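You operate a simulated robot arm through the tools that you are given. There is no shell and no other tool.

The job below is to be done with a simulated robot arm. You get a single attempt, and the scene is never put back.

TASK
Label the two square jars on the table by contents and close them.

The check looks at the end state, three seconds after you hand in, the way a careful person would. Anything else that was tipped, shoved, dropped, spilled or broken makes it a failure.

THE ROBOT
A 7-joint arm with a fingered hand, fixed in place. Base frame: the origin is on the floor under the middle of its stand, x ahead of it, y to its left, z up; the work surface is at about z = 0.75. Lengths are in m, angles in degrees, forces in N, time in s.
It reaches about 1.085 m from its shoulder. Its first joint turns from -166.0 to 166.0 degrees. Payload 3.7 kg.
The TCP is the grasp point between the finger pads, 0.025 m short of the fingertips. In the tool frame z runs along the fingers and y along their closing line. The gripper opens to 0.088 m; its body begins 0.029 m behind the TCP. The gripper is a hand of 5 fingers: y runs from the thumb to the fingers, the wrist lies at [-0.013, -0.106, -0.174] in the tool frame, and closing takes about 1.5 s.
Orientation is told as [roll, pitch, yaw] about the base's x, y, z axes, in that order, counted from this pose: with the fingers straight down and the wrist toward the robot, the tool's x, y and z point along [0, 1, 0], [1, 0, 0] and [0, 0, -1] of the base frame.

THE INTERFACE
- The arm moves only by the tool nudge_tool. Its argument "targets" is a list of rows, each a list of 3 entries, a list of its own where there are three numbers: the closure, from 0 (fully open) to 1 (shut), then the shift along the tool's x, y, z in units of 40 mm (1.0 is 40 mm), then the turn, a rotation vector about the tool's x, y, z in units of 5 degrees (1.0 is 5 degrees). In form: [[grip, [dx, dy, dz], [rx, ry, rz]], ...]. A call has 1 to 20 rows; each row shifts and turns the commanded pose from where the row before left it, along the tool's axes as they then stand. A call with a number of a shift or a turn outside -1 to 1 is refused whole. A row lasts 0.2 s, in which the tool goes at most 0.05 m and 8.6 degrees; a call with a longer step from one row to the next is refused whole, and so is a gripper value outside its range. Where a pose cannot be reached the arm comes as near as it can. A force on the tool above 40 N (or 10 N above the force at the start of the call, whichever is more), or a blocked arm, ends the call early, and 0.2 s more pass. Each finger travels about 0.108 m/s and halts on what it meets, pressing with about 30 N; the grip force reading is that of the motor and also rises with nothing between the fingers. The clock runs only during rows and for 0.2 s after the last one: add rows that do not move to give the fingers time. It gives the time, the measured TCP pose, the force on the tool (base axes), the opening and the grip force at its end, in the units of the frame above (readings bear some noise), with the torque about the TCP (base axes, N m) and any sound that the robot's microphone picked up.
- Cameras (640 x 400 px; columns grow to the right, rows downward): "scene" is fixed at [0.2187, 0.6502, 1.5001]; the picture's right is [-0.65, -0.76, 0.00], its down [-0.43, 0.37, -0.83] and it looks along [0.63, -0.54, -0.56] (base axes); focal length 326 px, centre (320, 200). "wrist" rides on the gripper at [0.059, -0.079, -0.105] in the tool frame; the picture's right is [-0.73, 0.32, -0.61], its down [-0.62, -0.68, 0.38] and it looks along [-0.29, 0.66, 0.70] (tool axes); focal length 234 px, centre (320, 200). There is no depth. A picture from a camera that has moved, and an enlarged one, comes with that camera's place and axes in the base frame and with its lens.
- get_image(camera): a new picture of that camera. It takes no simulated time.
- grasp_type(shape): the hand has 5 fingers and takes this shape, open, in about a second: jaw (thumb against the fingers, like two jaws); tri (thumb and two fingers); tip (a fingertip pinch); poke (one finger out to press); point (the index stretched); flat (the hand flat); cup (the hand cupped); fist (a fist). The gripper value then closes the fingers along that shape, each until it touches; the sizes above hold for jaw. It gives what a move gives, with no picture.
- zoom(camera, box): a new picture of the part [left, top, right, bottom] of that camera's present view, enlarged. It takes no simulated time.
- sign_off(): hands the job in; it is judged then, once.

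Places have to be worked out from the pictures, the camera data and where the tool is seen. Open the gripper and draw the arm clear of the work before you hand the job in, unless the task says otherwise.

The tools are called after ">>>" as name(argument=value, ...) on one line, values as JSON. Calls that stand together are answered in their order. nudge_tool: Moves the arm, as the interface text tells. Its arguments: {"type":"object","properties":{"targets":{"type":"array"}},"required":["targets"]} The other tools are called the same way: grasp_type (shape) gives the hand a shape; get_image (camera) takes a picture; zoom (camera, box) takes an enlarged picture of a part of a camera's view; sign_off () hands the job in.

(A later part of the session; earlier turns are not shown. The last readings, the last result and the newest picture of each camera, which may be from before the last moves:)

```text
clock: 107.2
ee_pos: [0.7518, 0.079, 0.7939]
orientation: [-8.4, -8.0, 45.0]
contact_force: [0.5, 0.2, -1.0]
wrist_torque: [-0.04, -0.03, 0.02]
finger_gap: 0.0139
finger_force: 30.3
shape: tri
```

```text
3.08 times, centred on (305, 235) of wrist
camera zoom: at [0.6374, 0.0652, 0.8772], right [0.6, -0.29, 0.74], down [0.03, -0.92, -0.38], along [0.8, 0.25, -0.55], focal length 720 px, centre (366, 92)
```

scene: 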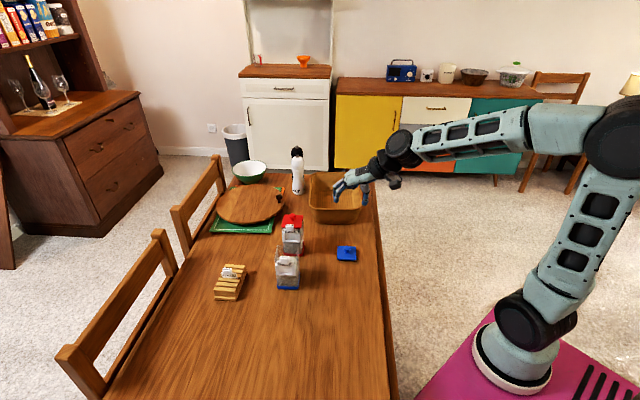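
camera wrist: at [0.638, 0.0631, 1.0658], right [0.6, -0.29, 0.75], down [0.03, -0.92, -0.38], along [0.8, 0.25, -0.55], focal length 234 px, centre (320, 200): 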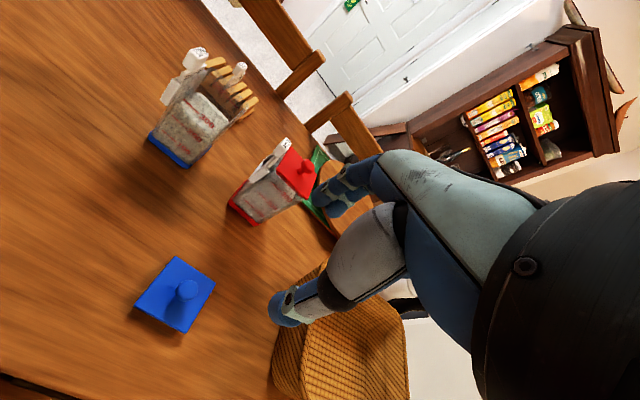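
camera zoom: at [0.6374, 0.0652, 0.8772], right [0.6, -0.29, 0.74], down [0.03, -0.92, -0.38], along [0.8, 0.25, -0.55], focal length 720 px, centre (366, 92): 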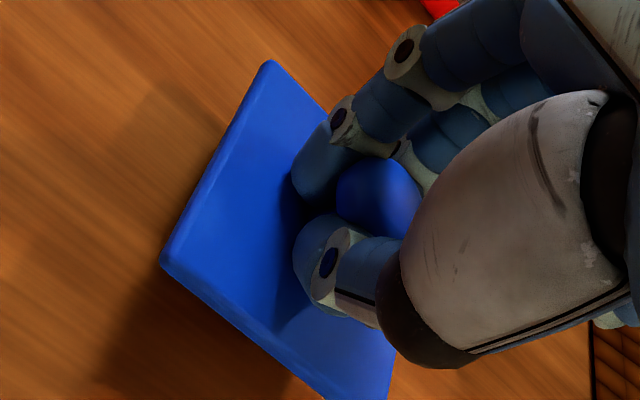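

The fingers closed under the cap and the lid is already hanging, looking much more level. I lift it up to transport height and check.

>>> nudge_tool(targets=[[0.86, [-0.0366, 0.0348, -0.245], [0, 0, 0]], [0.86, [-0.1025, 0.0974, -0.686], [0, 0, 0]], [0.86, [-0.1025, 0.0974, -0.686], [0, 0, 0]], [0.86, [-0.1025, 0.0974, -0.686], [0, 0, 0]], [0.86, [-0.1025, 0.0974, -0.686], [0, 0, 0]], [0.86, [-0.1025, 0.0974, -0.686], [0, 0, 0]], [0.86, [0, 0, 0], [0, 0, 0]]])

>>> zoom(camera="scene", box=[325, 195, 375, 235])

>>> zoom(camera="wrist", box=[240, 170, 370, 310])

```text
clock: 108.8
ee_pos: [0.7535, 0.0795, 0.946]
orientation: [-8.3, -7.9, 45.1]
contact_force: [-0.2, 0.1, -0.2]
wrist_torque: [-0.02, -0.02, 0.0]
finger_gap: 0.0139
finger_force: 29.7
shape: tri
```

```text
10.00 times, centred on (350, 215) of scene
camera zoom: at [0.2187, 0.6502, 1.5001], right [-0.65, -0.76, 0.0], down [-0.43, 0.37, -0.83], along [0.63, -0.54, -0.56], focal length 3258 px, centre (20, 50)
```

zoom: 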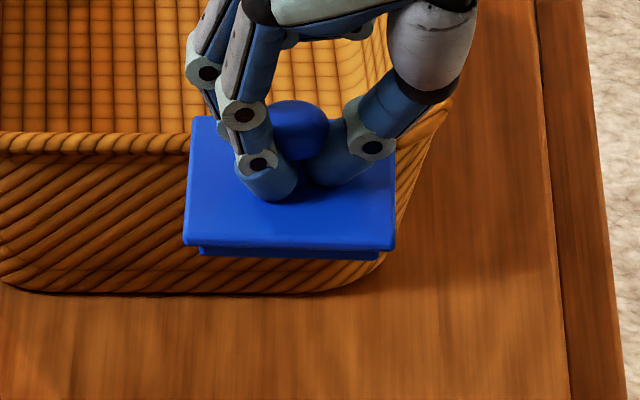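

```text
2.86 times, centred on (305, 240) of wrist
camera zoom: at [0.6392, 0.0656, 1.0288], right [0.6, -0.29, 0.74], down [0.03, -0.92, -0.38], along [0.8, 0.25, -0.55], focal length 669 px, centre (363, 86)
```

zoom: 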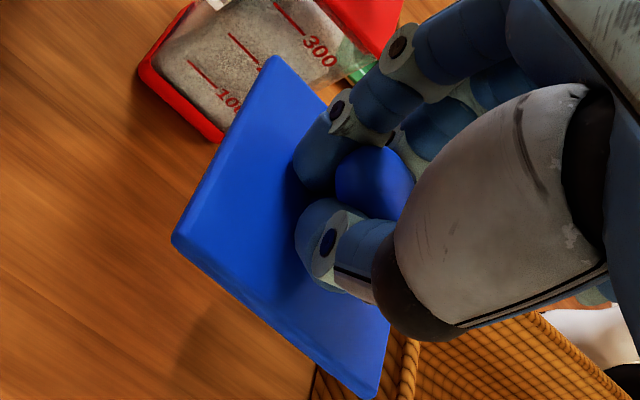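

The lid hangs nearly level (≈2° roll, ≈4° front-up). I carry it to above the blue-base jar, then correct the tilt.

>>> nudge_tool(targets=[[0.86, [0.504, 0.708, -0.0555], [0, 0, 0]], [0.86, [0.504, 0.708, -0.0555], [0, 0, 0]], [0.86, [0.504, 0.708, -0.0555], [0, 0, 0]], [0.86, [0.504, 0.708, -0.0555], [0, 0, 0]], [0.86, [0.504, 0.708, -0.0555], [0, 0, 0]], [0.86, [0.504, 0.708, -0.0555], [0, 0, 0]], [0.86, [0, 0, 0], [-0.4, 0, 0]], [0.86, [0, 0, 0], [0, -0.6, 0]], [0.86, [0, 0, 0], [0, 0, 0]]])

>>> zoom(camera="scene", box=[262, 215, 312, 270])

>>> zoom(camera="wrist", box=[150, 170, 350, 330])

```text
clock: 110.8
ee_pos: [0.7856, 0.283, 0.9602]
orientation: [-11.4, -10.0, 45.3]
contact_force: [0.3, 0.7, -0.7]
wrist_torque: [0.03, 0.01, 0.0]
finger_gap: 0.0136
finger_force: 29.9
shape: tri
```

```text
7.27 times, centred on (287, 242) of scene
camera zoom: at [0.2187, 0.6502, 1.5001], right [-0.65, -0.76, 0.0], down [-0.43, 0.37, -0.83], along [0.63, -0.54, -0.56], focal length 2369 px, centre (560, -109)
```

zoom: 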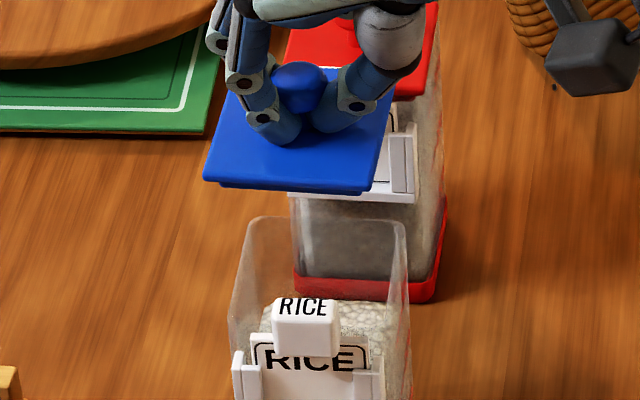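

```text
2.50 times, centred on (250, 250) of wrist
camera zoom: at [0.6654, 0.2712, 1.0369], right [0.55, -0.28, 0.78], down [0.05, -0.93, -0.37], along [0.83, 0.24, -0.5], focal length 585 px, centre (495, 75)
```

zoom: 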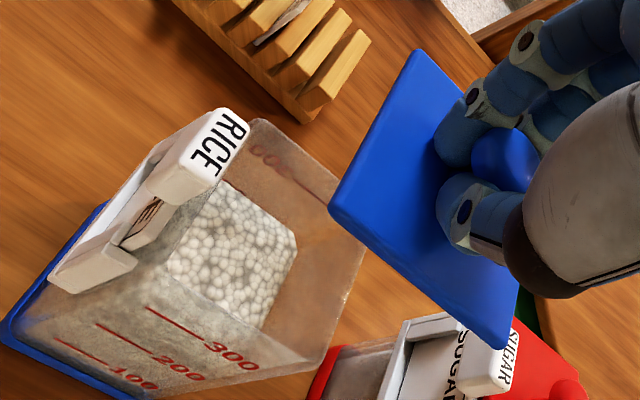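

I zoom on the blue lid and on the jar rim to compare yaw, level and position.

>>> zoom(camera="scene", box=[276, 222, 306, 248])

>>> zoom(camera="scene", box=[276, 240, 306, 266])

>>> zoom(camera="wrist", box=[200, 180, 320, 310])

```text
15.38 times, centred on (291, 235) of scene
camera zoom: at [0.2187, 0.6502, 1.5001], right [-0.65, -0.76, 0.0], down [-0.43, 0.37, -0.83], along [0.63, -0.54, -0.56], focal length 5012 px, centre (766, -338)
```

zoom: 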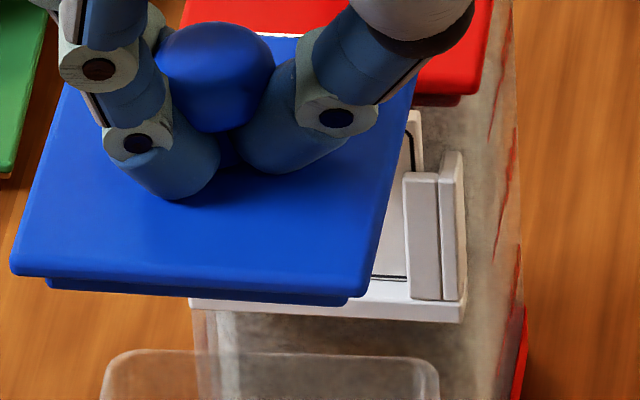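

```text
15.38 times, centred on (291, 253) of scene
camera zoom: at [0.2187, 0.6502, 1.5001], right [-0.65, -0.76, 0.0], down [-0.43, 0.37, -0.83], along [0.63, -0.54, -0.56], focal length 5012 px, centre (766, -615)
```

zoom: 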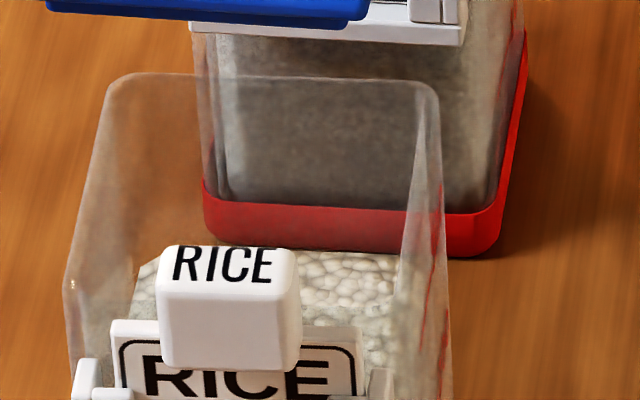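

```text
3.08 times, centred on (260, 245) of wrist
camera zoom: at [0.6654, 0.2712, 1.0369], right [0.55, -0.28, 0.78], down [0.05, -0.93, -0.37], along [0.83, 0.24, -0.5], focal length 720 px, centre (505, 62)
```

zoom: 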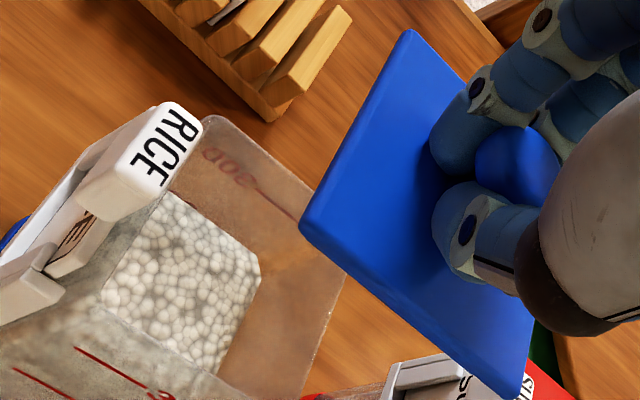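

I need sharper readings of the lid corners to judge its pitch, so I zoom in on each.

>>> zoom(camera="wrist", box=[275, 180, 305, 200])

>>> zoom(camera="wrist", box=[240, 242, 270, 264])

>>> zoom(camera="wrist", box=[308, 295, 338, 317])

>>> zoom(camera="scene", box=[286, 220, 302, 236])

```text
16.00 times, centred on (290, 190) of wrist
camera zoom: at [0.6654, 0.2712, 1.0369], right [0.55, -0.28, 0.78], down [0.05, -0.93, -0.37], along [0.83, 0.24, -0.5], focal length 3747 px, centre (800, 360)
```

zoom: 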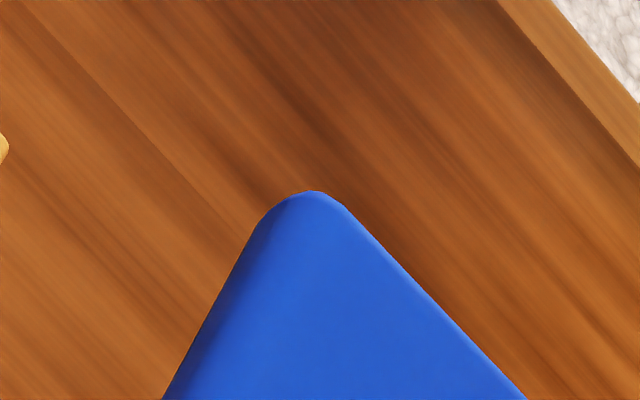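

```text
16.00 times, centred on (255, 253) of wrist
camera zoom: at [0.6654, 0.2712, 1.0369], right [0.55, -0.28, 0.78], down [0.05, -0.93, -0.37], along [0.83, 0.24, -0.5], focal length 3747 px, centre (1360, -648)
```

zoom: 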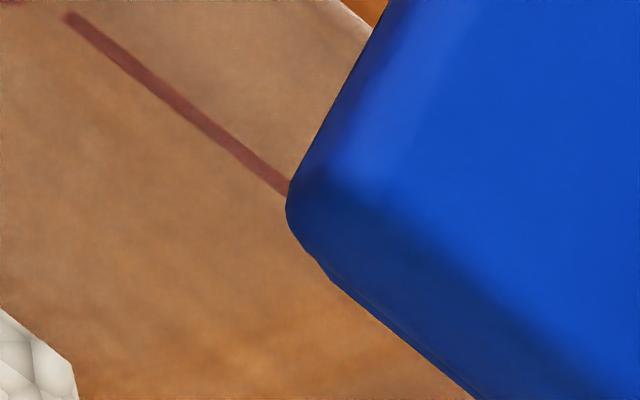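

```text
16.00 times, centred on (323, 306) of wrist
camera zoom: at [0.6654, 0.2712, 1.0369], right [0.55, -0.28, 0.78], down [0.05, -0.93, -0.37], along [0.83, 0.24, -0.5], focal length 3747 px, centre (272, -1496)
```

zoom: 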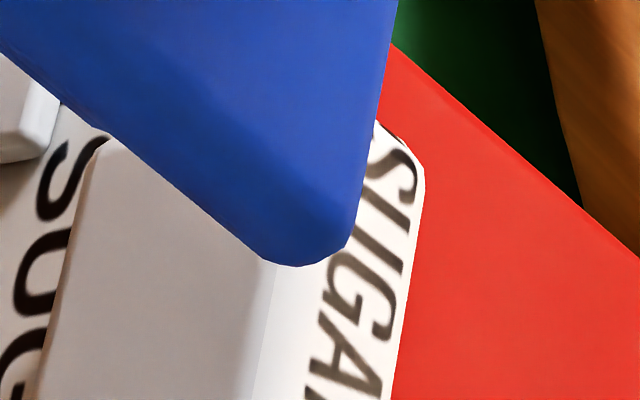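

```text
16.00 times, centred on (294, 228) of scene
camera zoom: at [0.2187, 0.6502, 1.5001], right [-0.65, -0.76, 0.0], down [-0.43, 0.37, -0.83], along [0.63, -0.54, -0.56], focal length 5212 px, centre (736, -248)
```

zoom: 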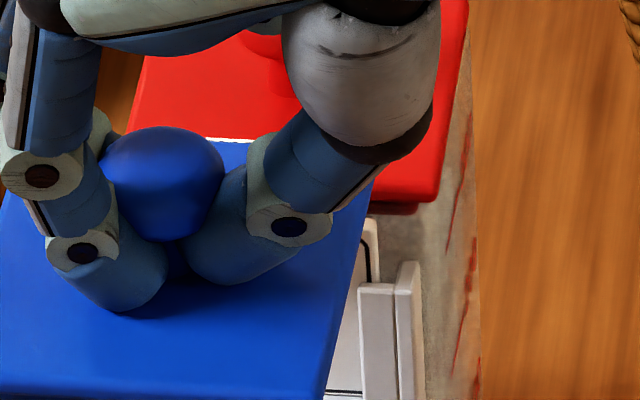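

Wrist corners give only ~2° front-down and ~2° yaw to correct; the scene view shows the lid ~5 mm too far to +w and somewhat back. I correct and lower 30 mm.

>>> nudge_tool(targets=[[0.86, [0, 0, 0], [-0.078, 0.469, -0.386]], [0.86, [0.065, -0.1275, -0.0375], [0, 0, 0]], [0.86, [0.06, -0.065, 0.364], [0, 0, 0]], [0.86, [0.06, -0.065, 0.364], [0, 0, 0]], [0.86, [0, 0, 0], [0, 0, 0]]])

>>> zoom(camera="scene", box=[270, 232, 306, 264])

>>> zoom(camera="wrist", box=[200, 180, 330, 320])

```text
clock: 112.0
ee_pos: [0.7794, 0.2828, 0.9296]
orientation: [-9.5, -10.0, 47.3]
contact_force: [0.0, 0.1, 0.4]
wrist_torque: [0.0, 0.03, -0.05]
finger_gap: 0.0138
finger_force: 29.6
shape: tri
```

```text
12.50 times, centred on (288, 248) of scene
camera zoom: at [0.2187, 0.6502, 1.5001], right [-0.65, -0.76, 0.0], down [-0.43, 0.37, -0.83], along [0.63, -0.54, -0.56], focal length 4072 px, centre (720, -400)
```

zoom: 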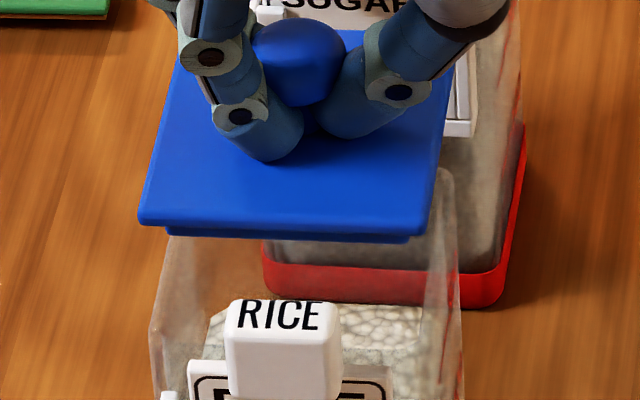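

```text
2.86 times, centred on (265, 250) of wrist
camera zoom: at [0.6618, 0.2638, 1.0091], right [0.58, -0.27, 0.76], down [0.08, -0.92, -0.39], along [0.81, 0.29, -0.52], focal length 669 px, centre (477, 57)
```

zoom: 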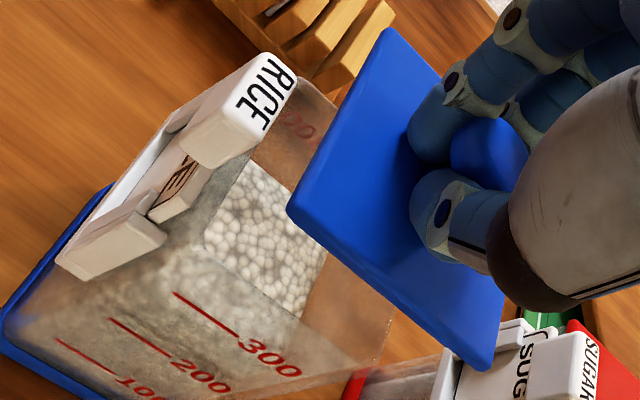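

Laterally aligned; depth within a few mm. I add +1° yaw and lower 12 mm to reduce the parallax, then compare again.

>>> nudge_tool(targets=[[0.86, [0, 0, 0], [-0.033, 0.035, -0.194]], [0.86, [0.0244, -0.026, 0.1457], [0, 0, 0]], [0.86, [0.0244, -0.026, 0.1457], [0, 0, 0]], [0.86, [0, 0, 0], [0, 0, 0]]])

>>> zoom(camera="scene", box=[270, 236, 306, 266])

>>> zoom(camera="wrist", box=[210, 180, 330, 320])

```text
clock: 113.0
ee_pos: [0.7801, 0.2824, 0.9202]
orientation: [-9.5, -10.1, 48.5]
contact_force: [-0.3, 0.2, 0.3]
wrist_torque: [-0.05, 0.0, 0.0]
finger_gap: 0.0135
finger_force: 29.8
shape: tri
```

```text
13.33 times, centred on (288, 251) of scene
camera zoom: at [0.2187, 0.6502, 1.5001], right [-0.65, -0.76, 0.0], down [-0.43, 0.37, -0.83], along [0.63, -0.54, -0.56], focal length 4344 px, centre (747, -480)
```

zoom: 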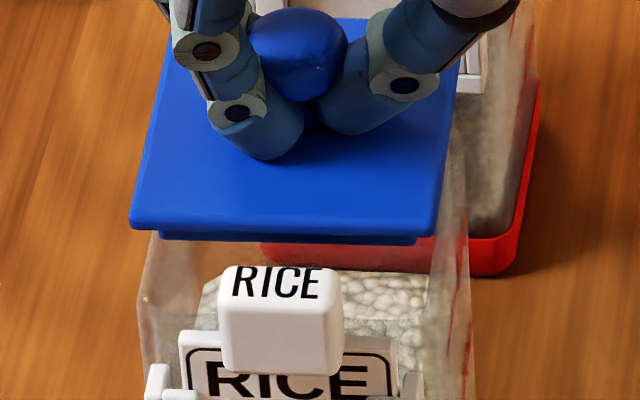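

```text
2.86 times, centred on (270, 250) of wrist
camera zoom: at [0.6627, 0.2619, 0.9979], right [0.59, -0.26, 0.76], down [0.09, -0.92, -0.39], along [0.8, 0.3, -0.51], focal length 669 px, centre (463, 57)
```

zoom: 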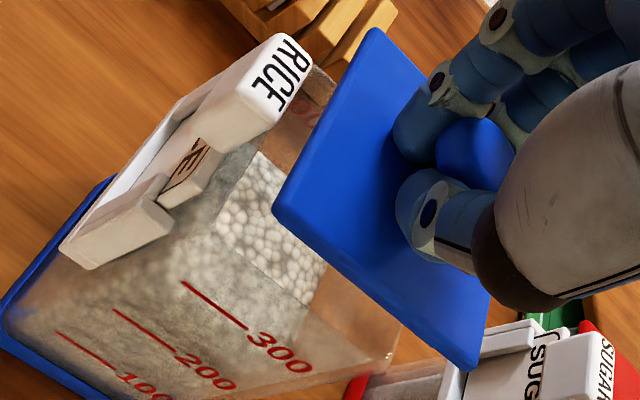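

Yaw and lateral now match the rim; depth looks within ~1.5 mm. I lower another 8 mm.

>>> nudge_tool(targets=[[0.86, [0.0163, -0.0173, 0.0971], [0, 0, 0]], [0.86, [0.0163, -0.0173, 0.0971], [0, 0, 0]], [0.86, [0, 0, 0], [0, 0, 0]]])

>>> zoom(camera="scene", box=[270, 238, 306, 268])

>>> zoom(camera="wrist", box=[220, 180, 340, 320])

```text
clock: 113.8
ee_pos: [0.7816, 0.2832, 0.911]
orientation: [-9.5, -10.0, 48.3]
contact_force: [0.5, 0.1, -0.6]
wrist_torque: [0.0, 0.06, -0.02]
finger_gap: 0.0136
finger_force: 29.7
shape: tri
```

```text
13.33 times, centred on (288, 253) of scene
camera zoom: at [0.2187, 0.6502, 1.5001], right [-0.65, -0.76, 0.0], down [-0.43, 0.37, -0.83], along [0.63, -0.54, -0.56], focal length 4344 px, centre (747, -507)
```

zoom: 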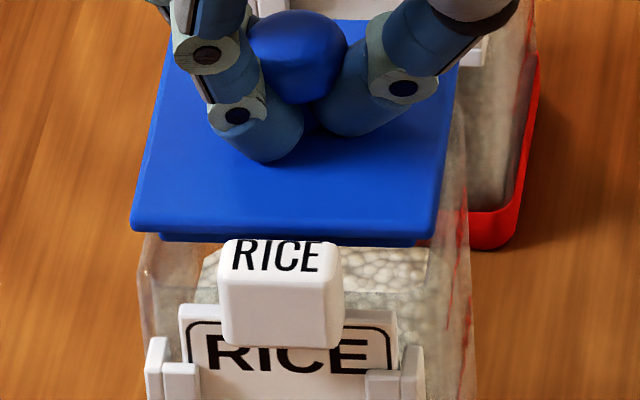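

```text
2.86 times, centred on (280, 250) of wrist
camera zoom: at [0.6632, 0.2621, 0.9898], right [0.59, -0.26, 0.76], down [0.09, -0.92, -0.39], along [0.8, 0.3, -0.51], focal length 669 px, centre (434, 57)
```

zoom: 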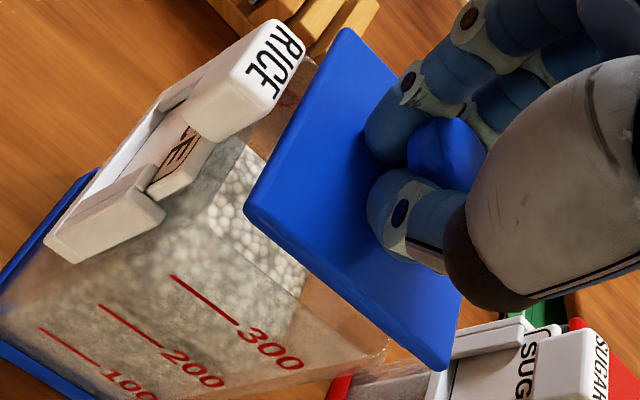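

Still aligned in the scene view. I lower 4 mm to where the plug should start to enter.

>>> nudge_tool(targets=[[0.86, [0.0163, -0.0173, 0.0971], [0, 0, 0]], [0.86, [0, 0, 0], [0, 0, 0]]])

>>> zoom(camera="scene", box=[270, 238, 306, 268])

>>> zoom(camera="wrist", box=[220, 180, 340, 320])

```text
clock: 114.4
ee_pos: [0.7812, 0.2824, 0.9082]
orientation: [-9.5, -9.9, 48.4]
contact_force: [0.1, 0.7, -0.2]
wrist_torque: [0.01, -0.02, -0.04]
finger_gap: 0.0139
finger_force: 30.0
shape: tri
```

```text
13.33 times, centred on (288, 253) of scene
camera zoom: at [0.2187, 0.6502, 1.5001], right [-0.65, -0.76, 0.0], down [-0.43, 0.37, -0.83], along [0.63, -0.54, -0.56], focal length 4344 px, centre (747, -507)
```

zoom: 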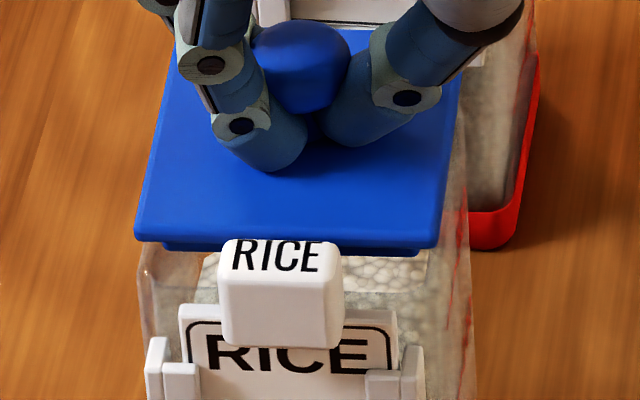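

```text
2.86 times, centred on (280, 250) of wrist
camera zoom: at [0.6634, 0.2613, 0.9866], right [0.59, -0.26, 0.76], down [0.09, -0.92, -0.39], along [0.8, 0.3, -0.52], focal length 669 px, centre (434, 57)
```

zoom: 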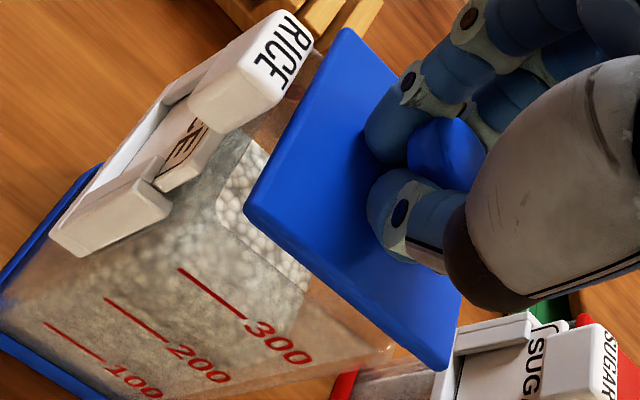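

Both views agree on depth now. I lower 2 mm at a time, checking the force.

>>> nudge_tool(targets=[[0.86, [0.0081, -0.0086, 0.0486], [0, 0, 0]], [0.86, [0, 0, 0], [0, 0, 0]]])

>>> zoom(camera="scene", box=[270, 238, 306, 268])

>>> zoom(camera="wrist", box=[220, 180, 340, 320])

```text
clock: 115.0
ee_pos: [0.7814, 0.2826, 0.9069]
orientation: [-9.5, -10.1, 48.4]
contact_force: [-0.5, 0.3, -0.6]
wrist_torque: [-0.02, 0.01, 0.02]
finger_gap: 0.0135
finger_force: 29.6
shape: tri
```

```text
13.33 times, centred on (288, 253) of scene
camera zoom: at [0.2187, 0.6502, 1.5001], right [-0.65, -0.76, 0.0], down [-0.43, 0.37, -0.83], along [0.63, -0.54, -0.56], focal length 4344 px, centre (747, -507)
```

zoom: 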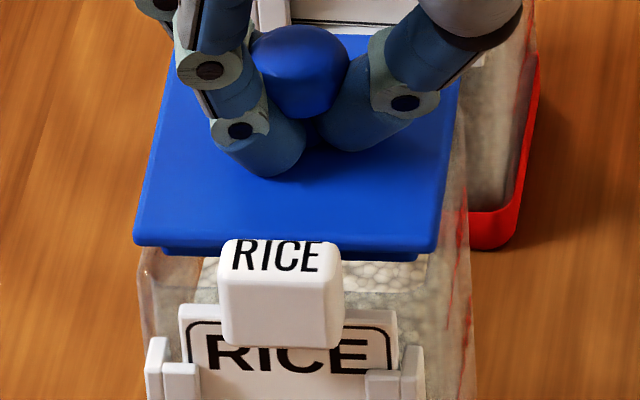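

```text
2.86 times, centred on (280, 250) of wrist
camera zoom: at [0.664, 0.2614, 0.9849], right [0.59, -0.26, 0.76], down [0.09, -0.92, -0.39], along [0.8, 0.3, -0.52], focal length 669 px, centre (434, 57)
```

zoom: 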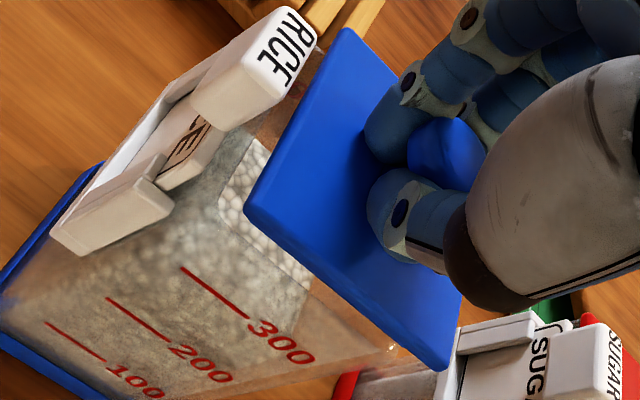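

No contact. Another 2 mm.

>>> nudge_tool(targets=[[0.86, [0.0081, -0.0086, 0.0486], [0, 0, 0]], [0.86, [0, 0, 0], [0, 0, 0]]])

>>> zoom(camera="scene", box=[270, 238, 306, 268])

>>> zoom(camera="wrist", box=[220, 180, 340, 320])

```text
clock: 115.6
ee_pos: [0.7803, 0.2808, 0.9041]
orientation: [-9.5, -9.9, 48.4]
contact_force: [-0.3, -0.1, 1.9]
wrist_torque: [0.01, -0.07, 0.02]
finger_gap: 0.0135
finger_force: 30.0
shape: tri
```

```text
13.33 times, centred on (288, 253) of scene
camera zoom: at [0.2187, 0.6502, 1.5001], right [-0.65, -0.76, 0.0], down [-0.43, 0.37, -0.83], along [0.63, -0.54, -0.56], focal length 4344 px, centre (747, -507)
```

zoom: 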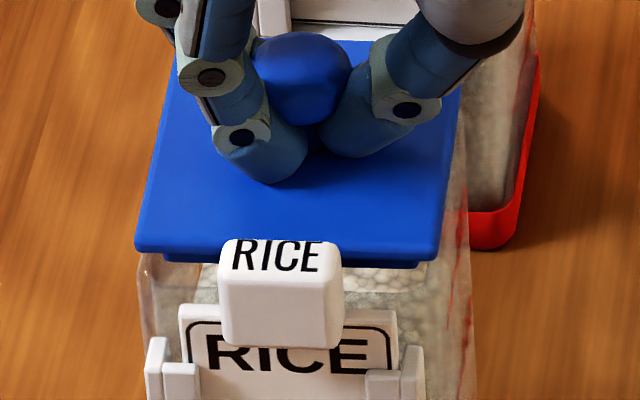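

```text
2.86 times, centred on (280, 250) of wrist
camera zoom: at [0.6639, 0.2612, 0.9829], right [0.59, -0.26, 0.76], down [0.09, -0.92, -0.39], along [0.8, 0.3, -0.51], focal length 669 px, centre (434, 57)
```

zoom: 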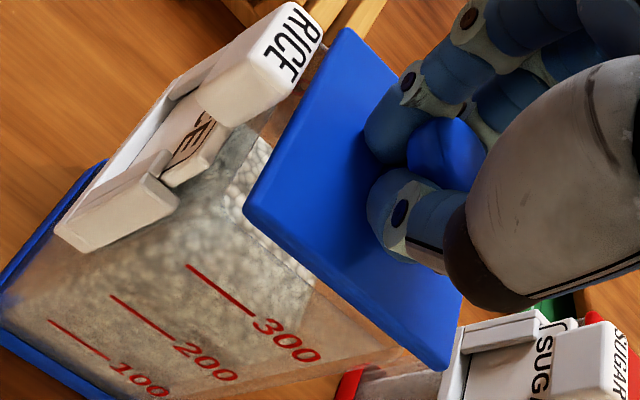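

Contact again at the back +w corner, the same sign as before: the lid is a few mm too far back. I lift 2.5 mm, move 3 mm forward, and lower 2 mm.

>>> nudge_tool(targets=[[0.86, [-0.0102, 0.0108, -0.0607], [0, 0, 0]], [0.86, [0.075, 0, -0.012], [0, 0, 0]], [0.86, [0, 0, 0], [0, 0, 0]], [0.86, [0.0081, -0.0086, 0.0486], [0, 0, 0]], [0.86, [0, 0, 0], [0, 0, 0]]])

>>> zoom(camera="scene", box=[270, 238, 306, 268])

>>> zoom(camera="wrist", box=[220, 180, 340, 320])

```text
clock: 116.8
ee_pos: [0.7776, 0.2841, 0.9046]
orientation: [-9.4, -10.1, 48.4]
contact_force: [-0.8, -0.2, 1.1]
wrist_torque: [-0.02, 0.01, 0.01]
finger_gap: 0.0133
finger_force: 30.0
shape: tri
```

```text
13.33 times, centred on (288, 253) of scene
camera zoom: at [0.2187, 0.6502, 1.5001], right [-0.65, -0.76, 0.0], down [-0.43, 0.37, -0.83], along [0.63, -0.54, -0.56], focal length 4344 px, centre (747, -507)
```

zoom: 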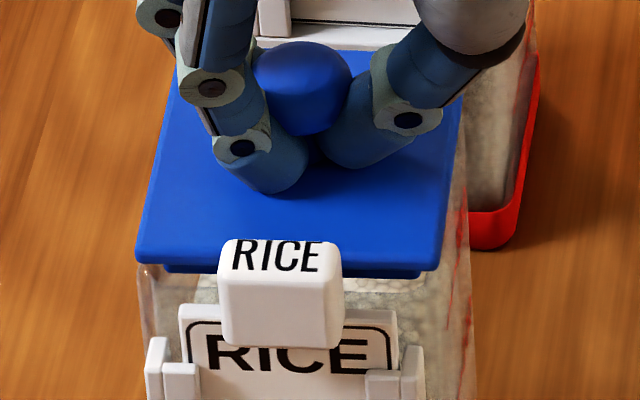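

```text
2.86 times, centred on (280, 250) of wrist
camera zoom: at [0.6608, 0.2632, 0.9834], right [0.59, -0.26, 0.76], down [0.09, -0.92, -0.39], along [0.8, 0.3, -0.52], focal length 669 px, centre (434, 57)
```

zoom: 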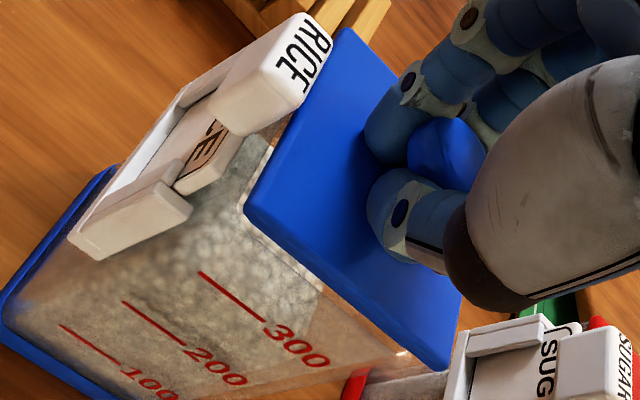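

Essentially no contact now at that height. I lower another 2 mm.

>>> nudge_tool(targets=[[0.86, [0.0081, -0.0086, 0.0486], [0, 0, 0]], [0.86, [0, 0, 0], [0, 0, 0]]])

>>> zoom(camera="scene", box=[270, 238, 306, 268])

>>> zoom(camera="wrist", box=[220, 180, 340, 320])

```text
clock: 117.4
ee_pos: [0.7779, 0.2855, 0.9046]
orientation: [-9.5, -10.1, 48.4]
contact_force: [-1.1, 0.1, -0.7]
wrist_torque: [0.02, 0.01, 0.02]
finger_gap: 0.0134
finger_force: 29.5
shape: tri
```

```text
13.33 times, centred on (288, 253) of scene
camera zoom: at [0.2187, 0.6502, 1.5001], right [-0.65, -0.76, 0.0], down [-0.43, 0.37, -0.83], along [0.63, -0.54, -0.56], focal length 4344 px, centre (747, -507)
```

zoom: 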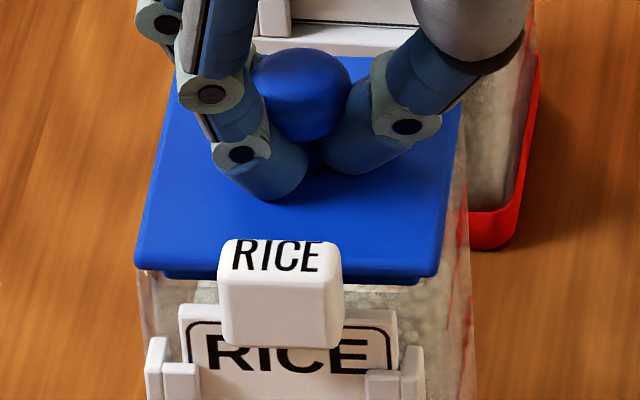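

```text
2.86 times, centred on (280, 250) of wrist
camera zoom: at [0.661, 0.2633, 0.9816], right [0.59, -0.26, 0.76], down [0.09, -0.92, -0.39], along [0.8, 0.3, -0.52], focal length 669 px, centre (434, 57)
```

zoom: 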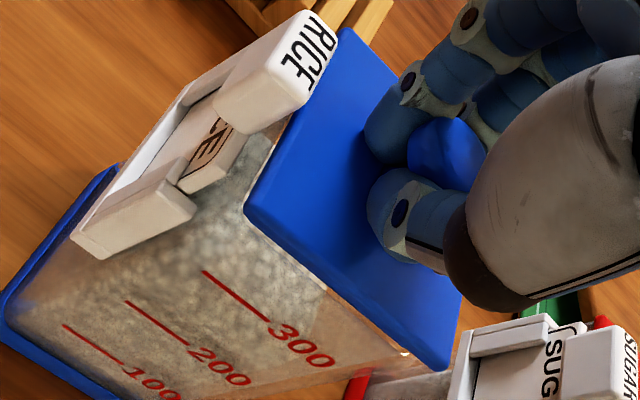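

Free and nearly down; the lid's front edge is close to the tab, so I ease it 0.7 mm back and lower 2 mm more.

>>> nudge_tool(targets=[[0.86, [-0.0175, 0, 0.003], [0, 0, 0]], [0.86, [0.0081, -0.0086, 0.0486], [0, 0, 0]], [0.86, [0, 0, 0], [0, 0, 0]]])

>>> zoom(camera="scene", box=[270, 238, 306, 268])

>>> zoom(camera="wrist", box=[220, 180, 340, 320])

```text
clock: 118.2
ee_pos: [0.7801, 0.2836, 0.9003]
orientation: [-9.5, -10.1, 48.4]
contact_force: [-0.3, -0.1, -0.6]
wrist_torque: [-0.01, 0.02, 0.0]
finger_gap: 0.0135
finger_force: 29.8
shape: tri
```

```text
13.33 times, centred on (288, 253) of scene
camera zoom: at [0.2187, 0.6502, 1.5001], right [-0.65, -0.76, 0.0], down [-0.43, 0.37, -0.83], along [0.63, -0.54, -0.56], focal length 4344 px, centre (747, -507)
```

zoom: 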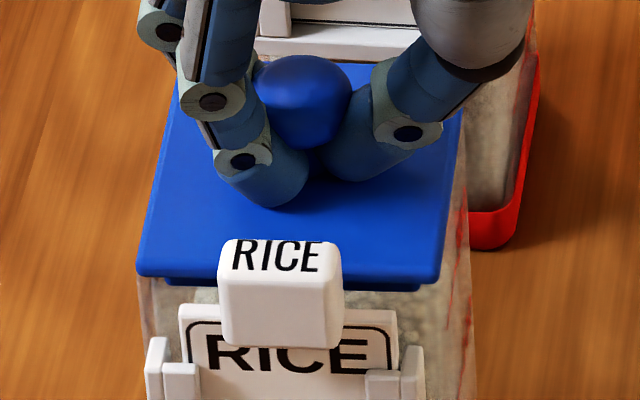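

```text
2.86 times, centred on (280, 250) of wrist
camera zoom: at [0.6616, 0.2627, 0.9789], right [0.59, -0.26, 0.76], down [0.09, -0.92, -0.39], along [0.8, 0.3, -0.51], focal length 669 px, centre (434, 57)
```

zoom: 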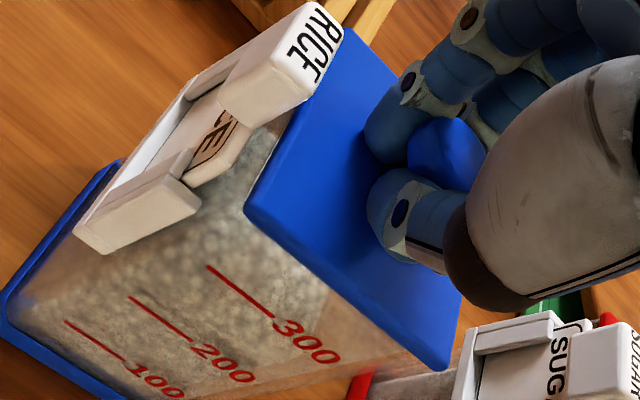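

Still no contact; the plug is going in. Another 2 mm.

>>> nudge_tool(targets=[[0.86, [0.0081, -0.0086, 0.0486], [0, 0, 0]], [0.86, [0, 0, 0], [0, 0, 0]]])

>>> zoom(camera="scene", box=[270, 238, 306, 268])

>>> zoom(camera="wrist", box=[220, 180, 340, 320])

```text
clock: 118.8
ee_pos: [0.7782, 0.2849, 0.899]
orientation: [-9.4, -10.1, 48.3]
contact_force: [-0.4, -0.2, -0.3]
wrist_torque: [0.03, -0.02, -0.01]
finger_gap: 0.0133
finger_force: 30.0
shape: tri
```

```text
13.33 times, centred on (288, 253) of scene
camera zoom: at [0.2187, 0.6502, 1.5001], right [-0.65, -0.76, 0.0], down [-0.43, 0.37, -0.83], along [0.63, -0.54, -0.56], focal length 4344 px, centre (747, -507)
```

zoom: 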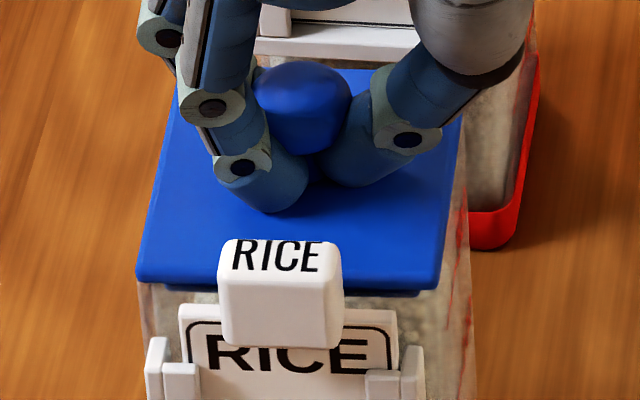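

```text
2.86 times, centred on (280, 250) of wrist
camera zoom: at [0.6616, 0.263, 0.9774], right [0.59, -0.26, 0.76], down [0.09, -0.92, -0.39], along [0.8, 0.3, -0.51], focal length 669 px, centre (434, 57)
```

zoom: 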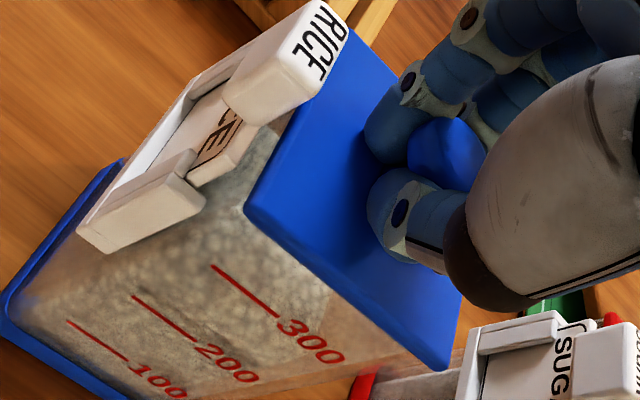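

Still free; 2 mm more toward the snap.

>>> nudge_tool(targets=[[0.86, [0.0081, -0.0086, 0.0486], [0, 0, 0]], [0.86, [0, 0, 0], [0, 0, 0]]])

>>> zoom(camera="scene", box=[270, 238, 306, 268])

>>> zoom(camera="wrist", box=[220, 180, 340, 320])

```text
clock: 119.4
ee_pos: [0.7776, 0.2845, 0.897]
orientation: [-9.5, -10.2, 48.4]
contact_force: [0.3, 1.3, 9.0]
wrist_torque: [0.18, 0.01, -0.03]
finger_gap: 0.0133
finger_force: 29.8
shape: tri
```

```text
13.33 times, centred on (288, 253) of scene
camera zoom: at [0.2187, 0.6502, 1.5001], right [-0.65, -0.76, 0.0], down [-0.43, 0.37, -0.83], along [0.63, -0.54, -0.56], focal length 4344 px, centre (747, -507)
```

zoom: 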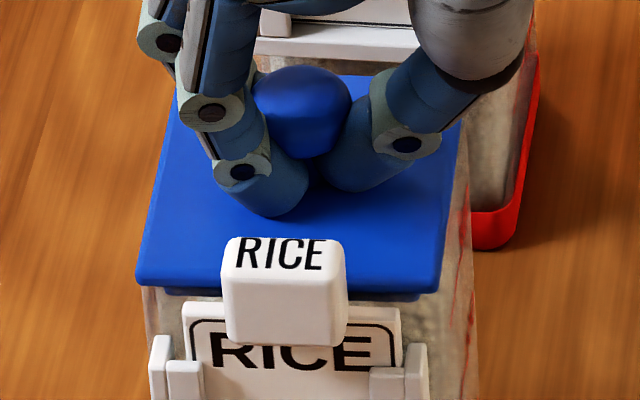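

```text
2.86 times, centred on (280, 250) of wrist
camera zoom: at [0.6614, 0.2632, 0.9761], right [0.59, -0.27, 0.76], down [0.09, -0.92, -0.39], along [0.8, 0.3, -0.51], focal length 669 px, centre (434, 57)
```

zoom: 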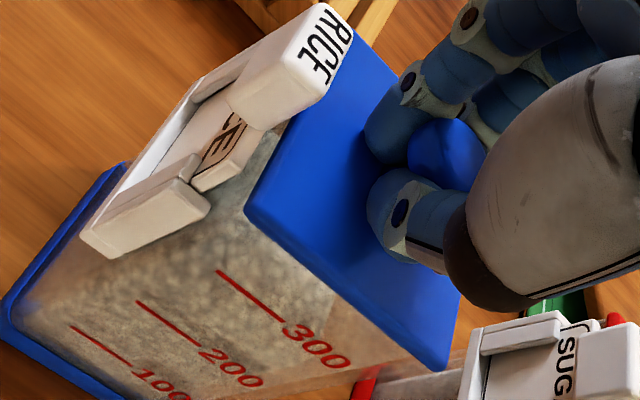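

Contact at 9 N but no snap yet. I zoom in to see what it is resting on.

>>> zoom(camera="scene", box=[273, 246, 305, 268])

>>> zoom(camera="wrist", box=[245, 175, 315, 245])

>>> zoom(camera="wrist", box=[240, 235, 330, 320])

```text
16.00 times, centred on (289, 257) of scene
camera zoom: at [0.2187, 0.6502, 1.5001], right [-0.65, -0.76, 0.0], down [-0.43, 0.37, -0.83], along [0.63, -0.54, -0.56], focal length 5212 px, centre (816, -712)
```

zoom: 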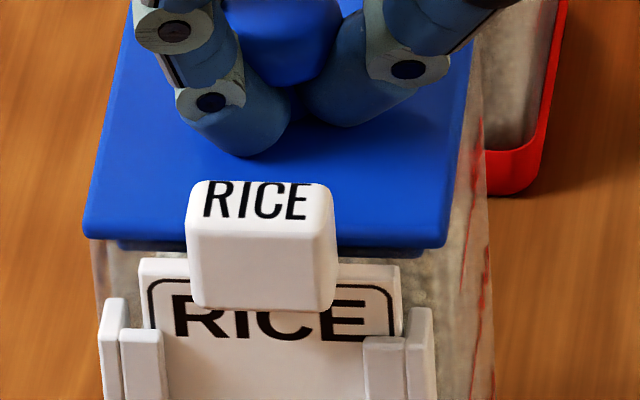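

```text
5.71 times, centred on (280, 210) of wrist
camera zoom: at [0.6614, 0.2632, 0.9761], right [0.59, -0.27, 0.76], down [0.09, -0.92, -0.39], along [0.8, 0.3, -0.51], focal length 1338 px, centre (549, 143)
```

zoom: 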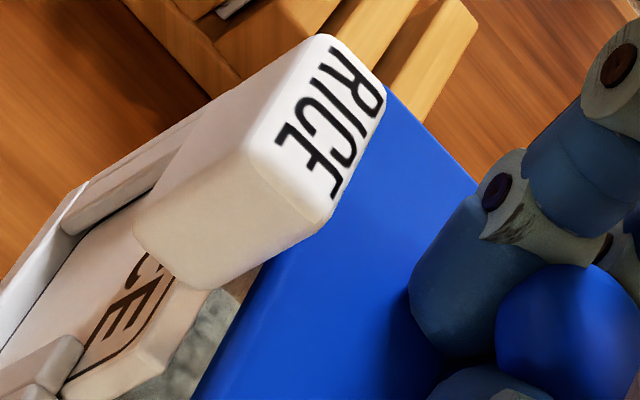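

```text
4.71 times, centred on (285, 278) of wrist
camera zoom: at [0.6614, 0.2632, 0.9761], right [0.59, -0.27, 0.76], down [0.09, -0.92, -0.39], along [0.8, 0.3, -0.51], focal length 1102 px, centre (485, -165)
```

zoom: 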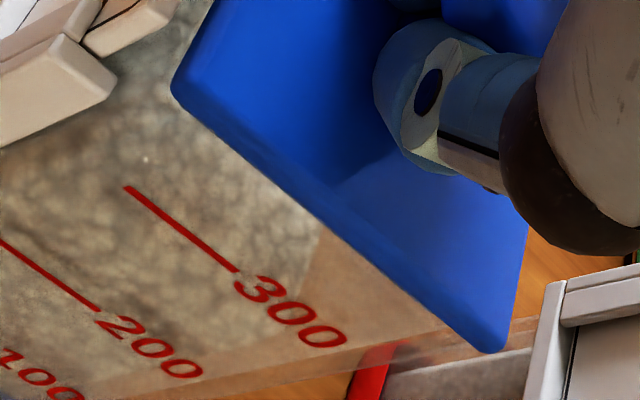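

The lid is within ~1–2 mm of seated with the front touching first. I press down another 1 mm, watching force and sound.

>>> nudge_tool(targets=[[0.86, [0.0041, -0.0043, 0.0243], [0, 0, 0]], [0.86, [0, 0, 0], [0, 0, 0]]])

>>> zoom(camera="scene", box=[270, 238, 306, 268])

>>> zoom(camera="wrist", box=[220, 180, 340, 320])

```text
clock: 120.0
ee_pos: [0.7784, 0.2849, 0.8969]
orientation: [-9.5, -10.1, 48.3]
contact_force: [0.3, -2.2, 19.7]
wrist_torque: [0.18, -0.06, -0.04]
finger_gap: 0.0136
finger_force: 29.7
shape: tri
```

```text
13.33 times, centred on (288, 253) of scene
camera zoom: at [0.2187, 0.6502, 1.5001], right [-0.65, -0.76, 0.0], down [-0.43, 0.37, -0.83], along [0.63, -0.54, -0.56], focal length 4344 px, centre (747, -507)
```

zoom: 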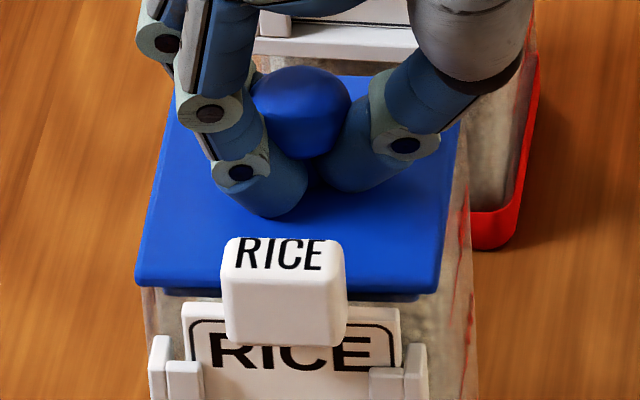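

```text
2.86 times, centred on (280, 250) of wrist
camera zoom: at [0.6613, 0.2636, 0.9759], right [0.59, -0.27, 0.76], down [0.09, -0.92, -0.39], along [0.8, 0.3, -0.51], focal length 669 px, centre (434, 57)
```

zoom: 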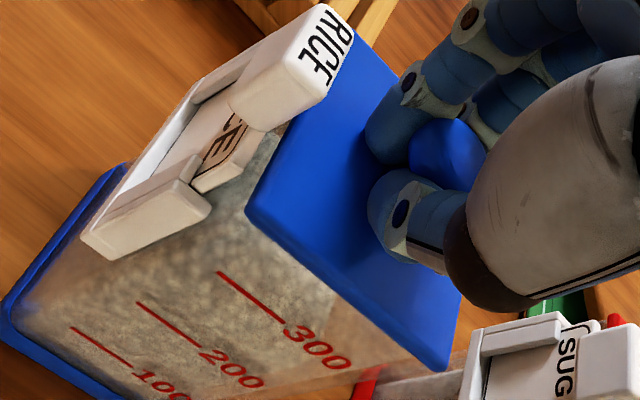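

20 N with no snap: the front carries the load and the back isn't down yet. I relieve, tilt the hand +2.5° so the back goes lower, and press again gently.

>>> nudge_tool(targets=[[0.86, [-0.0061, 0.0065, -0.0364], [0, 0, 0]], [0.86, [0, 0, 0], [0, 0.5, 0]], [0.86, [-0.02, 0, 0.003], [0, 0, 0]], [0.86, [0, 0, 0], [0, 0, 0]]])

>>> zoom(camera="scene", box=[270, 238, 306, 268])

>>> zoom(camera="wrist", box=[220, 180, 340, 320])

```text
clock: 121.0
ee_pos: [0.78, 0.2832, 0.8967]
orientation: [-7.0, -10.1, 48.5]
contact_force: [-0.6, -2.6, 10.4]
wrist_torque: [-0.1, -0.12, -0.03]
finger_gap: 0.0133
finger_force: 29.5
shape: tri
```

```text
13.33 times, centred on (288, 253) of scene
camera zoom: at [0.2187, 0.6502, 1.5001], right [-0.65, -0.76, 0.0], down [-0.43, 0.37, -0.83], along [0.63, -0.54, -0.56], focal length 4344 px, centre (747, -507)
```

zoom: 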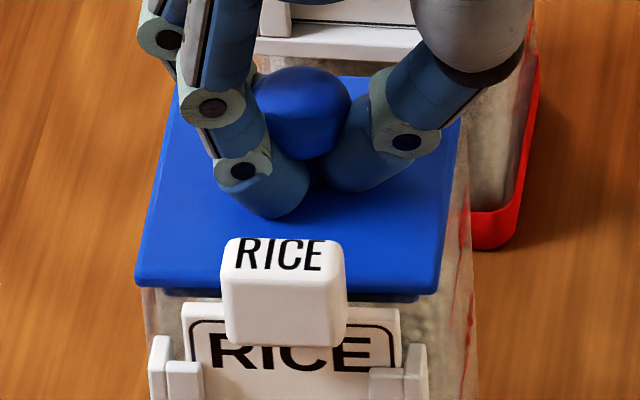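

```text
2.86 times, centred on (280, 250) of wrist
camera zoom: at [0.6646, 0.2598, 0.9793], right [0.62, -0.28, 0.74], down [0.09, -0.9, -0.42], along [0.78, 0.32, -0.53], focal length 669 px, centre (434, 57)
```

zoom: 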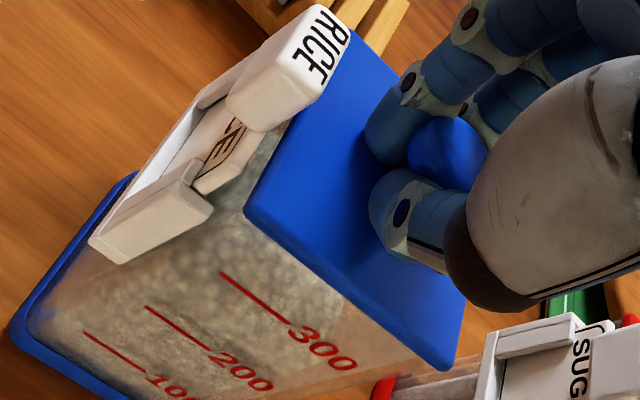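

Load is now centred. I press down a further 1 mm and listen.

>>> nudge_tool(targets=[[0.86, [0.0031, -0.0044, 0.0245], [0, 0, 0]], [0.86, [0, 0, 0], [0, 0, 0]]])

>>> zoom(camera="scene", box=[270, 238, 306, 268])

>>> zoom(camera="wrist", box=[220, 180, 340, 320])

```text
clock: 121.6
ee_pos: [0.7801, 0.2824, 0.8968]
orientation: [-7.0, -10.1, 48.4]
contact_force: [-2.5, -1.9, 19.3]
wrist_torque: [0.02, -0.09, -0.02]
finger_gap: 0.0135
finger_force: 30.3
shape: tri
```

```text
13.33 times, centred on (288, 253) of scene
camera zoom: at [0.2187, 0.6502, 1.5001], right [-0.65, -0.76, 0.0], down [-0.43, 0.37, -0.83], along [0.63, -0.54, -0.56], focal length 4344 px, centre (747, -507)
```

zoom: 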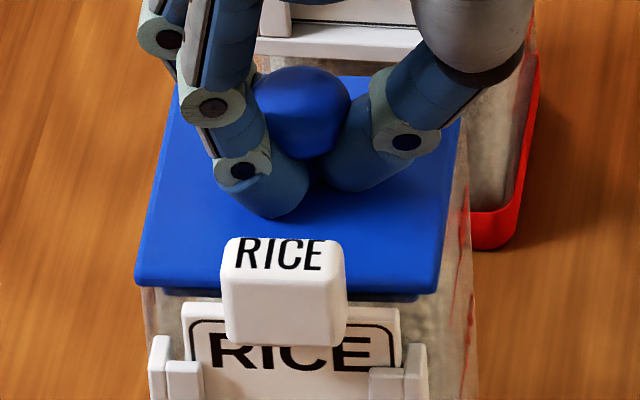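

```text
2.86 times, centred on (280, 250) of wrist
camera zoom: at [0.6645, 0.2596, 0.9789], right [0.61, -0.28, 0.74], down [0.09, -0.9, -0.42], along [0.78, 0.32, -0.53], focal length 669 px, centre (434, 57)
```

zoom: 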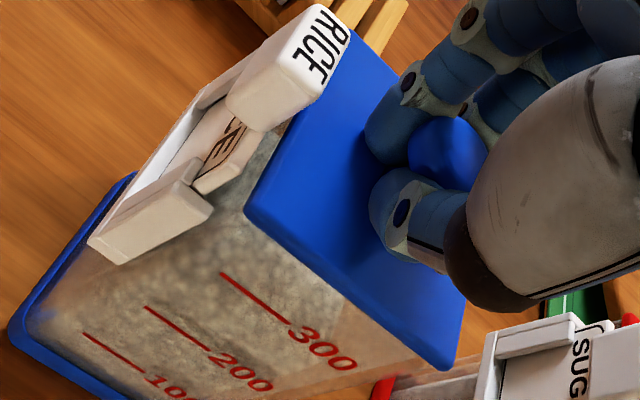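

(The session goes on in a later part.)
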